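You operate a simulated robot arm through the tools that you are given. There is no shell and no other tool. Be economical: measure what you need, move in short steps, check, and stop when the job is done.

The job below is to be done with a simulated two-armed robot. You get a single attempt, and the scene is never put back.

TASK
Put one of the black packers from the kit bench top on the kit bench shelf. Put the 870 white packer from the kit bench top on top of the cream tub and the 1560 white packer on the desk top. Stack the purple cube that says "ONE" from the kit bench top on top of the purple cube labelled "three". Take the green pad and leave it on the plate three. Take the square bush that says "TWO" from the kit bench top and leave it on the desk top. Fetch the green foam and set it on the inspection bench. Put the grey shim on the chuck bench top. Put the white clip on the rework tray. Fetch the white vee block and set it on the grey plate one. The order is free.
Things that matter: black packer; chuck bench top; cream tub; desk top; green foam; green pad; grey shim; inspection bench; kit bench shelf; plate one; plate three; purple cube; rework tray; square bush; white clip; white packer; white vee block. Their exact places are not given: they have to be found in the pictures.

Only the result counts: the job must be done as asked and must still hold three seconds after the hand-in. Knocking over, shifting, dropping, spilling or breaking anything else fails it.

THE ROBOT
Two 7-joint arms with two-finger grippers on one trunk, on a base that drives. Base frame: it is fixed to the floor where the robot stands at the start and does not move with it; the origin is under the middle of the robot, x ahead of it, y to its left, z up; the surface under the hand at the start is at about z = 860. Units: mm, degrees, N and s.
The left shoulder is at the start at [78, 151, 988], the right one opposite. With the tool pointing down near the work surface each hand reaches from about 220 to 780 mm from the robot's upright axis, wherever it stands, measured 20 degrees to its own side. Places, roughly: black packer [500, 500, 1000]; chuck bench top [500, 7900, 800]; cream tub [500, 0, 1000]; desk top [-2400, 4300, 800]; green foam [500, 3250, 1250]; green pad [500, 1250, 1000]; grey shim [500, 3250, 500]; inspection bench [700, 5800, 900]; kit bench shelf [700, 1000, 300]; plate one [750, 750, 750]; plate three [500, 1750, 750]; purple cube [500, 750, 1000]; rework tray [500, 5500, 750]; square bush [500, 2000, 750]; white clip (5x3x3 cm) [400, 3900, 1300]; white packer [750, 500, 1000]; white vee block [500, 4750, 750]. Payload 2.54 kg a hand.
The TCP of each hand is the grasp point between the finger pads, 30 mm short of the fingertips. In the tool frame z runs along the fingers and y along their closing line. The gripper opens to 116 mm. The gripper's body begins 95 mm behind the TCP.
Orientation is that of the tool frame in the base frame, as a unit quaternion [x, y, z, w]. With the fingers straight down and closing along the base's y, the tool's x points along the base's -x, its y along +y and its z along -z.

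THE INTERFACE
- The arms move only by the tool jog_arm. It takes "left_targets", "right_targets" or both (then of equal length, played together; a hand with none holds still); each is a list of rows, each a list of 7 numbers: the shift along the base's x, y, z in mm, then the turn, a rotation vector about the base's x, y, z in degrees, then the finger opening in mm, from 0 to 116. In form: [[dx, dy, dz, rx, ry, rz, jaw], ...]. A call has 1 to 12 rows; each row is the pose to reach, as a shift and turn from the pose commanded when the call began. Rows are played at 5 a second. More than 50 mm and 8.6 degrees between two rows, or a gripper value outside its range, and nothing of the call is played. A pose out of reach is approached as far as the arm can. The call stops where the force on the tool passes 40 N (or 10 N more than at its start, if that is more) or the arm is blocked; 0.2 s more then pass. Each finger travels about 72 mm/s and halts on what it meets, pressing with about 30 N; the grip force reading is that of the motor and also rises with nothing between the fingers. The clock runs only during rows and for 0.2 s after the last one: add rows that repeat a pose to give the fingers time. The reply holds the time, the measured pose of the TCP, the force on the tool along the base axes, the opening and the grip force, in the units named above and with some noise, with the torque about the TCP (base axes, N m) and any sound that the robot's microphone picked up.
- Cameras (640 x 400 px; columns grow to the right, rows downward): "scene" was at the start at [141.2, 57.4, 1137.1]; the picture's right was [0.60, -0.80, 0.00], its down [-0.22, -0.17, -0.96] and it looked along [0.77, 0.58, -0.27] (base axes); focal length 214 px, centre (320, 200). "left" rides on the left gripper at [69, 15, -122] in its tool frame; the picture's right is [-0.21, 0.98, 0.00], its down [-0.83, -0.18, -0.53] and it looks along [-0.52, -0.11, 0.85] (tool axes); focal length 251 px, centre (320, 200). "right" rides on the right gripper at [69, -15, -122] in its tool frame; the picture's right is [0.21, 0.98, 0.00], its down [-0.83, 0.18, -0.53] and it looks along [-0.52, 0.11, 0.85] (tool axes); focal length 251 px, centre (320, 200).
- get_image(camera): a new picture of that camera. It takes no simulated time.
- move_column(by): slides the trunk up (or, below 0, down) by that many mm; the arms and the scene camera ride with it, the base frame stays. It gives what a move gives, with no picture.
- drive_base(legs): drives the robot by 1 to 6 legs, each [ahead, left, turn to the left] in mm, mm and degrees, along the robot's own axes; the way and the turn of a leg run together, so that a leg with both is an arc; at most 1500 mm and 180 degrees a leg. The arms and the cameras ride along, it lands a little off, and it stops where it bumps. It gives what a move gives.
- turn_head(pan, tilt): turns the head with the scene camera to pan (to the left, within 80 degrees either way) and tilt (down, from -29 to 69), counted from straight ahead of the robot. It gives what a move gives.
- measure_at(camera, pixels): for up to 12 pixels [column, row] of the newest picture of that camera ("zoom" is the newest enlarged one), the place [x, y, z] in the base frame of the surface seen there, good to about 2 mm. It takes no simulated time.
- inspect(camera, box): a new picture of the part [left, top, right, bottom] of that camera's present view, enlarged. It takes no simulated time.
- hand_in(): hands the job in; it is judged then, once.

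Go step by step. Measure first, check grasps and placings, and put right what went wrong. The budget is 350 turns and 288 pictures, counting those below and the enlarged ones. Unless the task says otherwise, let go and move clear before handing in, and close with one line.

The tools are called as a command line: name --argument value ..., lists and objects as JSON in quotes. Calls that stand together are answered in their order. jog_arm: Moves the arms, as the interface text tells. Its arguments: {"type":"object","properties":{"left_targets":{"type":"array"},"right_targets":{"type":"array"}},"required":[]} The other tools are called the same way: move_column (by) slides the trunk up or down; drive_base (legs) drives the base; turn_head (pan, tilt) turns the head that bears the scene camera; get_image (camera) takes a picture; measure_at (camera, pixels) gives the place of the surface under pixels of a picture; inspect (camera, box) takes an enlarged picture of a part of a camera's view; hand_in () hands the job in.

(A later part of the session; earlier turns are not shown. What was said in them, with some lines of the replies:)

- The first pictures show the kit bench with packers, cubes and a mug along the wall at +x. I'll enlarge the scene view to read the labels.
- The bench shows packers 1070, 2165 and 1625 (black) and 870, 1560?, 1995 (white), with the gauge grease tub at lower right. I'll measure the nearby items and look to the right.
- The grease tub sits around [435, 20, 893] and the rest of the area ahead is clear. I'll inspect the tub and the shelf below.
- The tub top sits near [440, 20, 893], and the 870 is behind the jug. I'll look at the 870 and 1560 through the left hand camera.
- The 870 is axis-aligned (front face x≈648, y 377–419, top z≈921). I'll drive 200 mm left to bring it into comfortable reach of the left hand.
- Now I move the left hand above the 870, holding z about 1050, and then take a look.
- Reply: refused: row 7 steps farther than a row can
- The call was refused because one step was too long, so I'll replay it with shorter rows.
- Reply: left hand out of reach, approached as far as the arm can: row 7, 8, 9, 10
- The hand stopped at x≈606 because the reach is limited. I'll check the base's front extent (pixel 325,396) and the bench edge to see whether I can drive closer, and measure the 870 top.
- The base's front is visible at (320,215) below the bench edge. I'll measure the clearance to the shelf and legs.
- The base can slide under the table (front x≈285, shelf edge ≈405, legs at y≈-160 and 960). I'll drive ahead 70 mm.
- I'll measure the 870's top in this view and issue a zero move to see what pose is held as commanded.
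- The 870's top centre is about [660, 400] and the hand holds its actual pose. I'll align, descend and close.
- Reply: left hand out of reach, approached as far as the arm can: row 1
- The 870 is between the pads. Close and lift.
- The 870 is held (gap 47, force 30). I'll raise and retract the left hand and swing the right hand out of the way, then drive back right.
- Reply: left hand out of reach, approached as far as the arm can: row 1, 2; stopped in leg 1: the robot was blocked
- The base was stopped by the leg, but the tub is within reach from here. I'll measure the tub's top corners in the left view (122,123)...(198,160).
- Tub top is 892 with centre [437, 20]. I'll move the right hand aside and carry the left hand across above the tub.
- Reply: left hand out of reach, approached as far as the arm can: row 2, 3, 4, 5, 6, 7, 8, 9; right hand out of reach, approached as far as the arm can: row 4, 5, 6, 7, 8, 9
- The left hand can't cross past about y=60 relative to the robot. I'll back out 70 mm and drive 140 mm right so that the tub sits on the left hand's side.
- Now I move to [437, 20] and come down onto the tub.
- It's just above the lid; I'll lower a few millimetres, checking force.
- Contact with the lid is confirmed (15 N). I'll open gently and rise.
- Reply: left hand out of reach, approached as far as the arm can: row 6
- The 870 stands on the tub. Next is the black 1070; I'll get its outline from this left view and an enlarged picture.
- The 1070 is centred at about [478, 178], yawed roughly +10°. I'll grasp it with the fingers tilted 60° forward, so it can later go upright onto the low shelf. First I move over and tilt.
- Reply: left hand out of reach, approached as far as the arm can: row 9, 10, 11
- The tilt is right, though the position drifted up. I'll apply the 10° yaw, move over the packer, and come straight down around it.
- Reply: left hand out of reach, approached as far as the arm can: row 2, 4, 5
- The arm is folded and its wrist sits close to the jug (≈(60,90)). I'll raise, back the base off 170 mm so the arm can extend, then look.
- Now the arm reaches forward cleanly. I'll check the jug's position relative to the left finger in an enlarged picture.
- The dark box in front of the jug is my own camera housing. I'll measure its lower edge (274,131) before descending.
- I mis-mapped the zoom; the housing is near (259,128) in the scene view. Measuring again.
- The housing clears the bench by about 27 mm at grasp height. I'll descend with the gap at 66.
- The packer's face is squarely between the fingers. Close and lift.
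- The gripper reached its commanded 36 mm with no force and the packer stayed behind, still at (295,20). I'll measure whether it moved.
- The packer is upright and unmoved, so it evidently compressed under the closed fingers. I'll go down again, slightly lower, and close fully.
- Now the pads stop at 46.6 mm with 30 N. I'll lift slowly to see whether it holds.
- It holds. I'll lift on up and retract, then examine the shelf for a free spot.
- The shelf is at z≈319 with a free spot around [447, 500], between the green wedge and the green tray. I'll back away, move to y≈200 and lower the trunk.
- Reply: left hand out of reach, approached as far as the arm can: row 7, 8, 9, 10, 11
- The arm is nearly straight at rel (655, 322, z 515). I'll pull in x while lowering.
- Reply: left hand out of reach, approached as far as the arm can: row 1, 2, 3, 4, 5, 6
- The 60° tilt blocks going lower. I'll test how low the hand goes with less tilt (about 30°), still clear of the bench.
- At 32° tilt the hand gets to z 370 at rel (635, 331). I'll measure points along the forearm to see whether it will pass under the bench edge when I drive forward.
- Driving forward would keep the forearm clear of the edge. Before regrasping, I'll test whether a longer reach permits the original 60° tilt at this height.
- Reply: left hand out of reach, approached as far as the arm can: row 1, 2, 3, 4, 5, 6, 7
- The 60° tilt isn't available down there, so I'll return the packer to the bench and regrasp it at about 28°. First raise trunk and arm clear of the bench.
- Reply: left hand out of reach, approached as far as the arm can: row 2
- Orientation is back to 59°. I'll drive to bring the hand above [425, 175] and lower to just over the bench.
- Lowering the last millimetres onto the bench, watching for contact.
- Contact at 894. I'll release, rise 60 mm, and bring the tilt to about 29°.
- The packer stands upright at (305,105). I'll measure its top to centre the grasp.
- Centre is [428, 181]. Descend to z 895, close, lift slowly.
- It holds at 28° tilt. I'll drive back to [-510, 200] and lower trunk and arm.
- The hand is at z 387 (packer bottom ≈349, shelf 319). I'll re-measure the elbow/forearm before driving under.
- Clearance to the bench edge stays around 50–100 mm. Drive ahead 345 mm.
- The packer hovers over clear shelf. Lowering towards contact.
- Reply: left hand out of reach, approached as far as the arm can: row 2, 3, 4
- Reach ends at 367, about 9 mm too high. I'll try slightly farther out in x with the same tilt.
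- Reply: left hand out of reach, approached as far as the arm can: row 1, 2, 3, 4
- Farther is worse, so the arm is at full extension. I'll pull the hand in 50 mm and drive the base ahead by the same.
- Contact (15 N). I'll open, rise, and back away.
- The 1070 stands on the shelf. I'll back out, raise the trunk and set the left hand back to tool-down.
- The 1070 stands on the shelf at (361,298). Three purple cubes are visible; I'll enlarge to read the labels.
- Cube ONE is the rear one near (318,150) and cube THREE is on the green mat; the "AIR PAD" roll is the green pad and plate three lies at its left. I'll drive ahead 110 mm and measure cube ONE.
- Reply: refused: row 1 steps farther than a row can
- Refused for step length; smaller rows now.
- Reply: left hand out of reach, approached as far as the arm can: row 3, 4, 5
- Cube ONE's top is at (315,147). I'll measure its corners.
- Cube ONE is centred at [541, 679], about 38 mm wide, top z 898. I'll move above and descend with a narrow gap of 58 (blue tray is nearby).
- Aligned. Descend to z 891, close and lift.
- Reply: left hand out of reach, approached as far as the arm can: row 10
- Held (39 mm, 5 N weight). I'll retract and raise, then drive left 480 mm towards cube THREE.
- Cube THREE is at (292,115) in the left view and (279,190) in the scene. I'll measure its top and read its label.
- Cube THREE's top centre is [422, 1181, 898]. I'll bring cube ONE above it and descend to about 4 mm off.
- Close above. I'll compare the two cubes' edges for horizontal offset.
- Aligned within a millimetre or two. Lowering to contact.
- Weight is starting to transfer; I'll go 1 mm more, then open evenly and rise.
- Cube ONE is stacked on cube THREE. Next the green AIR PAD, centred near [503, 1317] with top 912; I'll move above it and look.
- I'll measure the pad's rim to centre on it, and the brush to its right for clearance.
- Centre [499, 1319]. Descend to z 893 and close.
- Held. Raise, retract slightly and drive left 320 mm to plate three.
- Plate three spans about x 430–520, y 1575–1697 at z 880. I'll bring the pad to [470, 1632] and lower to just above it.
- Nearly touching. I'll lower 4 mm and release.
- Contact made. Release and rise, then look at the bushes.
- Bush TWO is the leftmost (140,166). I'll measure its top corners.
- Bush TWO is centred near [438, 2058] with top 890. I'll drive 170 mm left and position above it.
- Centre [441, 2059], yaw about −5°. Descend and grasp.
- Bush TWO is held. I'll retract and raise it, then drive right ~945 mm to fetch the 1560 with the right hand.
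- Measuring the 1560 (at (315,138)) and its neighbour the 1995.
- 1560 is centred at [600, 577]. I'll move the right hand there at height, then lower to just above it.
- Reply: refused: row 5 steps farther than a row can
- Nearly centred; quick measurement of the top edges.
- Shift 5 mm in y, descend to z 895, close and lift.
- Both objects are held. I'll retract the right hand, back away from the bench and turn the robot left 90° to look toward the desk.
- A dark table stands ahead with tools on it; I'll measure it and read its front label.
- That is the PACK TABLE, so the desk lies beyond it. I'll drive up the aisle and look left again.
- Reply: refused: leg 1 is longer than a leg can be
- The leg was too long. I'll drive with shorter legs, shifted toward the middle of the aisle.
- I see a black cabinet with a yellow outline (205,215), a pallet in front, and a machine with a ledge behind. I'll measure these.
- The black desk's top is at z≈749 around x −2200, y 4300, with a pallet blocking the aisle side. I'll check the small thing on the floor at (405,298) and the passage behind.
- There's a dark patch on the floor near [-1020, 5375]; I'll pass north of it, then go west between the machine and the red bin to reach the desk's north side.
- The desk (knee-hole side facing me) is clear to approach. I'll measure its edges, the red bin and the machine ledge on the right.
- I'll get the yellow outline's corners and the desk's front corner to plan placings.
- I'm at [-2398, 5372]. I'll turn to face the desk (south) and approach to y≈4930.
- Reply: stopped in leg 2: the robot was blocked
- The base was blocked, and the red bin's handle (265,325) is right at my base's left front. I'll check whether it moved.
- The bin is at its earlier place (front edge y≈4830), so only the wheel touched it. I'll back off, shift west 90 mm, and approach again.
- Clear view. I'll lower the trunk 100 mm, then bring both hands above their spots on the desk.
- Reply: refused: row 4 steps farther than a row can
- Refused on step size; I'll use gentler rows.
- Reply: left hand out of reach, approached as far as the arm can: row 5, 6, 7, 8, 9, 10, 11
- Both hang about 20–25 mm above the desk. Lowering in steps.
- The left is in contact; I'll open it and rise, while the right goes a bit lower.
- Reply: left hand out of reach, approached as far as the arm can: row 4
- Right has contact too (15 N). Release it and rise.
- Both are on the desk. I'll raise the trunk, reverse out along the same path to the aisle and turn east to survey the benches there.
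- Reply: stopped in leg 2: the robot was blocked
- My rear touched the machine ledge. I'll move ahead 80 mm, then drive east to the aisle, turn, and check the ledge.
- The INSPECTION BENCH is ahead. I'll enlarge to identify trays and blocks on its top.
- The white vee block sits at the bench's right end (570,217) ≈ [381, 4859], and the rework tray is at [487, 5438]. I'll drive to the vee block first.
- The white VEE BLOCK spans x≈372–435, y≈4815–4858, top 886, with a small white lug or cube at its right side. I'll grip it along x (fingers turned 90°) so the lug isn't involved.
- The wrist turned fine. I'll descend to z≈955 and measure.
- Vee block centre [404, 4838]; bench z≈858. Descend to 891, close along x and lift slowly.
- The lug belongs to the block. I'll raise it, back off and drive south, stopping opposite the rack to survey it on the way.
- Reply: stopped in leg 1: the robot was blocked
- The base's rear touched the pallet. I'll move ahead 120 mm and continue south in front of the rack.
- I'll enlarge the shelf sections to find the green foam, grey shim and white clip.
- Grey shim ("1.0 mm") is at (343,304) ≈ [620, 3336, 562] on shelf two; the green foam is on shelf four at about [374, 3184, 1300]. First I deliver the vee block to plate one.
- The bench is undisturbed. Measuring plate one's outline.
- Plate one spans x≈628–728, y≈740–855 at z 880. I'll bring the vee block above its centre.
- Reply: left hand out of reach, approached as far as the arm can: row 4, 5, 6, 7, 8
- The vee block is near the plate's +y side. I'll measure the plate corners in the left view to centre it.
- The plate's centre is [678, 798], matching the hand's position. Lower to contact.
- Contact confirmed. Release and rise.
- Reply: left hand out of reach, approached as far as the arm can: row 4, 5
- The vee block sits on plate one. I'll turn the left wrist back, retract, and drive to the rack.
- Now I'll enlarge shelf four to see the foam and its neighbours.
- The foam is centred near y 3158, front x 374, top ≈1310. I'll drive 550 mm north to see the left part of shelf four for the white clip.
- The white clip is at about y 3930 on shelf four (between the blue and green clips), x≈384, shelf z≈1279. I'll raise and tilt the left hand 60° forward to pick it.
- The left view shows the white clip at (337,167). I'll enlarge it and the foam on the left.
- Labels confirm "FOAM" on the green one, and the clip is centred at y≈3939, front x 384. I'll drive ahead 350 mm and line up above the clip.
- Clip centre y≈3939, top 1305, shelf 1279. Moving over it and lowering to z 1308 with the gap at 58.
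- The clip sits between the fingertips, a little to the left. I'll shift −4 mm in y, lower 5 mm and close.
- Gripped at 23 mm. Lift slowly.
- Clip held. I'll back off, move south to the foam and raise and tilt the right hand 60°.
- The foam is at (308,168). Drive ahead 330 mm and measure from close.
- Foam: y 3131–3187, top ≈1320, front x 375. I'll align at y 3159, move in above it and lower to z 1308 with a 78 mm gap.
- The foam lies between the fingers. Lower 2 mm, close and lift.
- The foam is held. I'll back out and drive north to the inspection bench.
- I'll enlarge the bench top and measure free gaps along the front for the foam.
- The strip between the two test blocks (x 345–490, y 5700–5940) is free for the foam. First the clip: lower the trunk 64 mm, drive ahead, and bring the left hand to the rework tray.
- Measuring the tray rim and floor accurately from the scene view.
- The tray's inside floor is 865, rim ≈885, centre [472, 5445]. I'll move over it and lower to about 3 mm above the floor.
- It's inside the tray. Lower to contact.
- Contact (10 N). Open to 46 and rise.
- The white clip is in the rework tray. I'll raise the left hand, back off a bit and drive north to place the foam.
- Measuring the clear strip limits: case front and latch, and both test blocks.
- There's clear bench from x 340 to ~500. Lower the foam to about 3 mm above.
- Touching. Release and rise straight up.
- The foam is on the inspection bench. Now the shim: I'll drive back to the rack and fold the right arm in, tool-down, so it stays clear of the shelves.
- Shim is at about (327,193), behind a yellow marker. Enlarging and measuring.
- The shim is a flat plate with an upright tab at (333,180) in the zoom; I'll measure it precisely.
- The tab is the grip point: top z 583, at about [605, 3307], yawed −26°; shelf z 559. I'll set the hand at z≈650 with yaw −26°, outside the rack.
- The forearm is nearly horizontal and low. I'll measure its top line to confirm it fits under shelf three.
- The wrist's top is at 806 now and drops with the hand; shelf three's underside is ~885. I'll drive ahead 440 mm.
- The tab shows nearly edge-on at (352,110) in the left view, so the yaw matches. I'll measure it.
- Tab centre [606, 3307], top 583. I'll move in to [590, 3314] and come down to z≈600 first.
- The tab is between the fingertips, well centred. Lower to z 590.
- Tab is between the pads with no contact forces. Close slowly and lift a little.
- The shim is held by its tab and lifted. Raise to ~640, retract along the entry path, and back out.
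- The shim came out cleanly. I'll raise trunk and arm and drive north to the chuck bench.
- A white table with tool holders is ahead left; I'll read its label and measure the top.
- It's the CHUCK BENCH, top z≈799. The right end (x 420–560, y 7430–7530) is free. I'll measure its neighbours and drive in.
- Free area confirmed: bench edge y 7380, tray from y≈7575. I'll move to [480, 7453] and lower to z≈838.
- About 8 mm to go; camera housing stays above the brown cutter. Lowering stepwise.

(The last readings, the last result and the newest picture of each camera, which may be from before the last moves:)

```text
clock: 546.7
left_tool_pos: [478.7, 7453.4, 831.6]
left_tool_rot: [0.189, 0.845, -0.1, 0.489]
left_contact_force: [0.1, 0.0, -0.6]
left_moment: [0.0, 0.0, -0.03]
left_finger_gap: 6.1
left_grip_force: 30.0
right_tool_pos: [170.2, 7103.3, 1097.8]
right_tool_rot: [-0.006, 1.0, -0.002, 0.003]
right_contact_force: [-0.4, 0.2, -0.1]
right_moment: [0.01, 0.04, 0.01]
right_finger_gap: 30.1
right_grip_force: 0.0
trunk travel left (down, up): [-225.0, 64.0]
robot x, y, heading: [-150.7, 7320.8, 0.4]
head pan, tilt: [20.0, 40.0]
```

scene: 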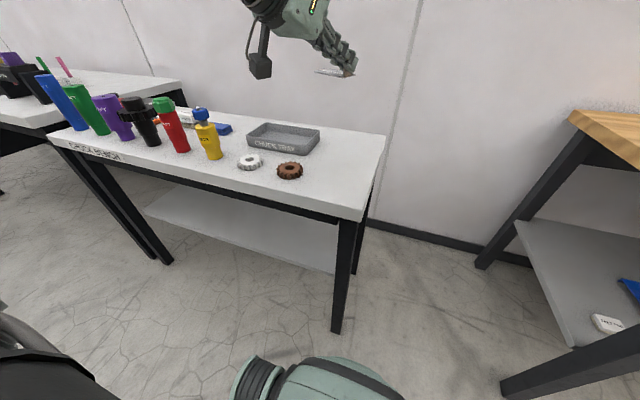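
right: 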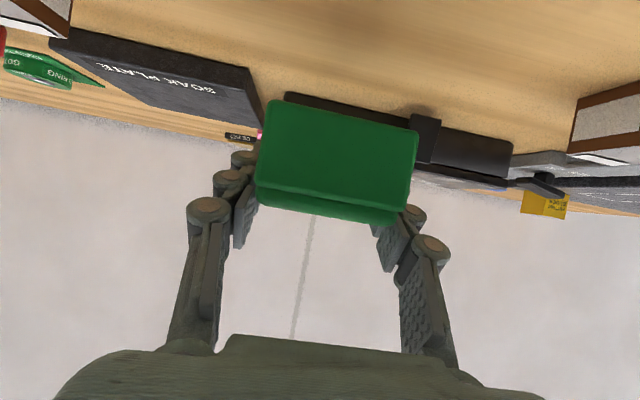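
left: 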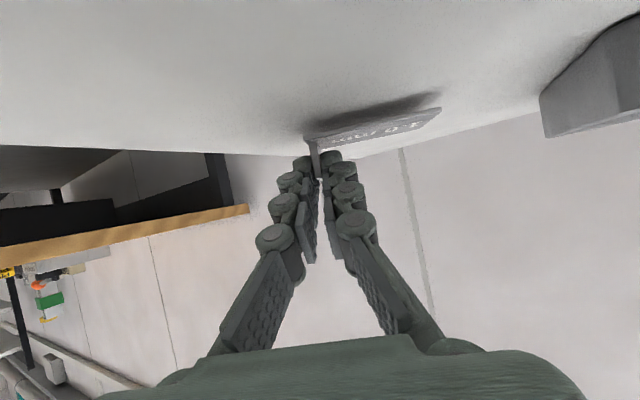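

jog_arm --left_targets '[[0, 0, -1, 0, 0, 0, 0], [0, 0, -2, 0, 0, 0, 0], [0, 0, -2.5, 0, 0, 0, 0]]'

inspect --camera "left" --box '[240, 70, 460, 220]'

```text
clock: 547.5
left_tool_pos: [480.1, 7451.7, 831.1]
left_tool_rot: [0.188, 0.845, -0.099, 0.49]
left_contact_force: [1.4, 1.1, 9.2]
left_moment: [-0.08, -0.13, 0.07]
left_finger_gap: 5.9
left_grip_force: 29.7
right_tool_pos: [169.9, 7102.8, 1098.2]
right_tool_rot: [-0.006, 1.0, -0.002, 0.004]
right_contact_force: [-0.1, 0.2, -0.5]
right_moment: [0.02, 0.01, -0.01]
right_finger_gap: 29.9
right_grip_force: 0.1
trunk travel left (down, up): [-225.0, 64.0]
robot x, y, heading: [-146.5, 7321.4, 0.4]
head pan, tilt: [20.0, 40.0]
```

```text
2.67 times, centred on (350, 145) of left
```

zoom: 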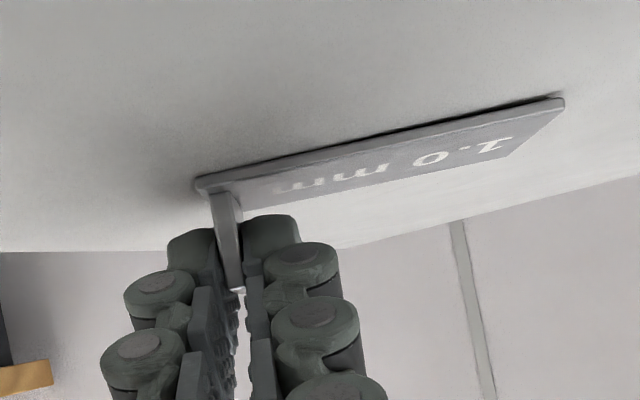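

Contact (9 N) and the plate lies flat. Open gently and rise.

jog_arm --left_targets '[[0, 0, 0, 0, 0, 0, 12], [0, 0, 0, 0, 0, 0, 24], [0, 0, 0, 0, 0, 0, 30], [0, 0, 15, 0, 0, 0, 30], [0, 0, 50, 0, 0, 0, 30], [-20, 0, 90, 0, 0, 0, 30], [-50, 0, 130, 0, 0, 0, 30], [-80, 0, 170, 0, 0, 0, 30]]'

inspect --camera "scene" --box '[220, 80, 420, 220]'

```text
clock: 549.3
left_tool_pos: [397.6, 7453.5, 999.4]
left_tool_rot: [0.189, 0.846, -0.099, 0.489]
left_contact_force: [-0.5, -0.1, -0.2]
left_moment: [0.03, 0.02, -0.02]
left_finger_gap: 30.2
left_grip_force: 0.1
right_tool_pos: [170.4, 7103.3, 1098.7]
right_tool_rot: [-0.006, 1.0, -0.001, 0.004]
right_contact_force: [-0.4, -0.1, 0.1]
right_moment: [-0.01, -0.01, -0.01]
right_finger_gap: 29.9
right_grip_force: 0.0
trunk travel left (down, up): [-225.0, 64.0]
robot x, y, heading: [-147.6, 7320.7, 0.3]
head pan, tilt: [20.0, 40.0]
```

```text
2.86 times, centred on (320, 150) of scene
```

zoom: 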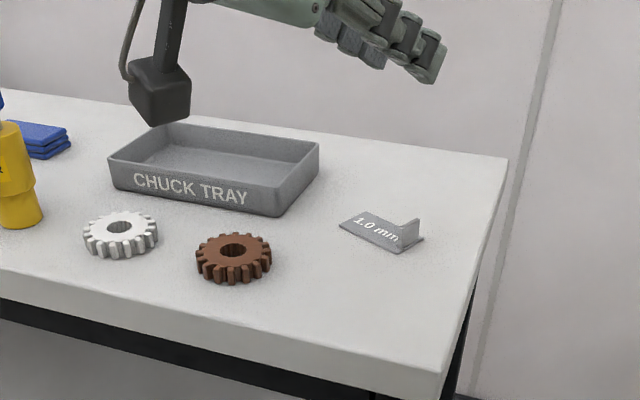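

The shim lies on the chuck bench, so all placements are done. Since the base bumped the machine ledge earlier, I'll back off and check that nothing was disturbed there.

drive_base --legs '[[-380, 0, 0], [0, 0, 175]]'

turn_head --pan 45 --tilt 15

get_image --camera "scene"

```text
clock: 559.0
left_tool_pos: [-1082.6, 7233.7, 998.8]
left_tool_rot: [0.836, -0.227, -0.484, -0.122]
left_contact_force: [-0.5, 0.0, 0.3]
left_moment: [-0.03, 0.01, -0.03]
left_finger_gap: 30.1
left_grip_force: 0.0
right_tool_pos: [-823.0, 7561.8, 1097.5]
right_tool_rot: [0.999, -0.039, -0.003, -0.001]
right_contact_force: [-0.9, 0.2, 0.0]
right_moment: [0.0, -0.01, 0.04]
right_finger_gap: 29.8
right_grip_force: 0.1
trunk travel left (down, up): [-225.0, 64.0]
robot x, y, heading: [-527.7, 7321.7, 175.4]
head pan, tilt: [20.0, 40.0]
```

```text
clock: 559.9
left_tool_pos: [-1081.7, 7233.0, 999.5]
left_tool_rot: [0.836, -0.227, -0.485, -0.122]
left_contact_force: [0.1, -0.2, 0.3]
left_moment: [-0.03, 0.03, -0.04]
left_finger_gap: 30.0
left_grip_force: 0.0
right_tool_pos: [-822.5, 7561.1, 1098.7]
right_tool_rot: [0.999, -0.039, -0.003, -0.002]
right_contact_force: [0.0, 0.1, -0.3]
right_moment: [-0.01, -0.02, 0.0]
right_finger_gap: 29.8
right_grip_force: 0.0
trunk travel left (down, up): [-225.0, 64.0]
robot x, y, heading: [-524.2, 7317.7, 175.2]
head pan, tilt: [45.0, 15.0]
```

```text
94 pictures are left
```

scene: 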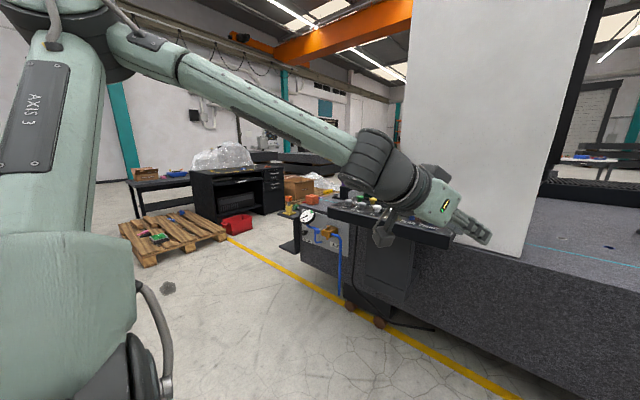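

The ledge's front is hidden from here. I'll drive south 1450 mm for a direct look.

drive_base --legs '[[0, 1450, 4.5], [0, 400, 0]]'

turn_head --pan 0 --tilt 15

get_image --camera "scene"

inspect --camera "scene" --box '[300, 150, 640, 350]'

```text
clock: 578.0
left_tool_pos: [-1122.0, 5336.0, 999.7]
left_tool_rot: [0.846, -0.187, -0.49, -0.099]
left_contact_force: [0.4, 0.0, 0.0]
left_moment: [-0.03, 0.01, -0.02]
left_finger_gap: 29.8
left_grip_force: 0.0
right_tool_pos: [-895.3, 5688.6, 1098.0]
right_tool_rot: [1.0, 0.008, -0.003, -0.002]
right_contact_force: [-0.3, -0.2, 0.2]
right_moment: [0.01, 0.0, 0.03]
right_finger_gap: 29.9
right_grip_force: 0.2
trunk travel left (down, up): [-225.0, 64.0]
robot x, y, heading: [-573.9, 5472.1, -179.3]
head pan, tilt: [45.0, 15.0]
```

```text
clock: 579.1
left_tool_pos: [-1123.3, 5336.4, 998.8]
left_tool_rot: [0.846, -0.187, -0.489, -0.099]
left_contact_force: [0.2, 0.1, 0.3]
left_moment: [0.01, 0.0, -0.04]
left_finger_gap: 30.0
left_grip_force: 0.1
right_tool_pos: [-895.0, 5686.8, 1097.4]
right_tool_rot: [1.0, 0.009, -0.003, -0.002]
right_contact_force: [-0.1, 0.3, 0.7]
right_moment: [0.0, -0.01, -0.01]
right_finger_gap: 30.2
right_grip_force: 0.0
trunk travel left (down, up): [-225.0, 64.0]
robot x, y, heading: [-574.4, 5471.9, -179.2]
head pan, tilt: [0.0, 15.0]
```

```text
93 pictures are left
```

scene: 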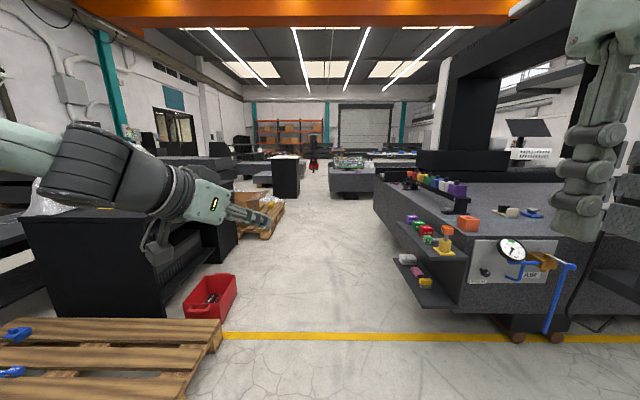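

```text
1.88 times, centred on (470, 250) of scene
```

zoom: 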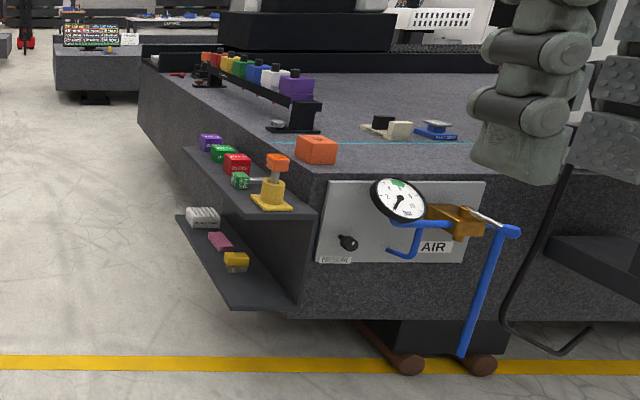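

Everything on the machine ledge, the bin and the pallet is as before, with nothing on the floor. All placements were checked and both hands are empty and clear, so I'm handing in.

hand_in

```text
The job is handed in.
```

All ten items were put where you asked, each checked by picture after release, and the job is handed in; the base bumped a bench leg, the red bin, the pallet and the machine ledge on the way, with no sign of anything moved.
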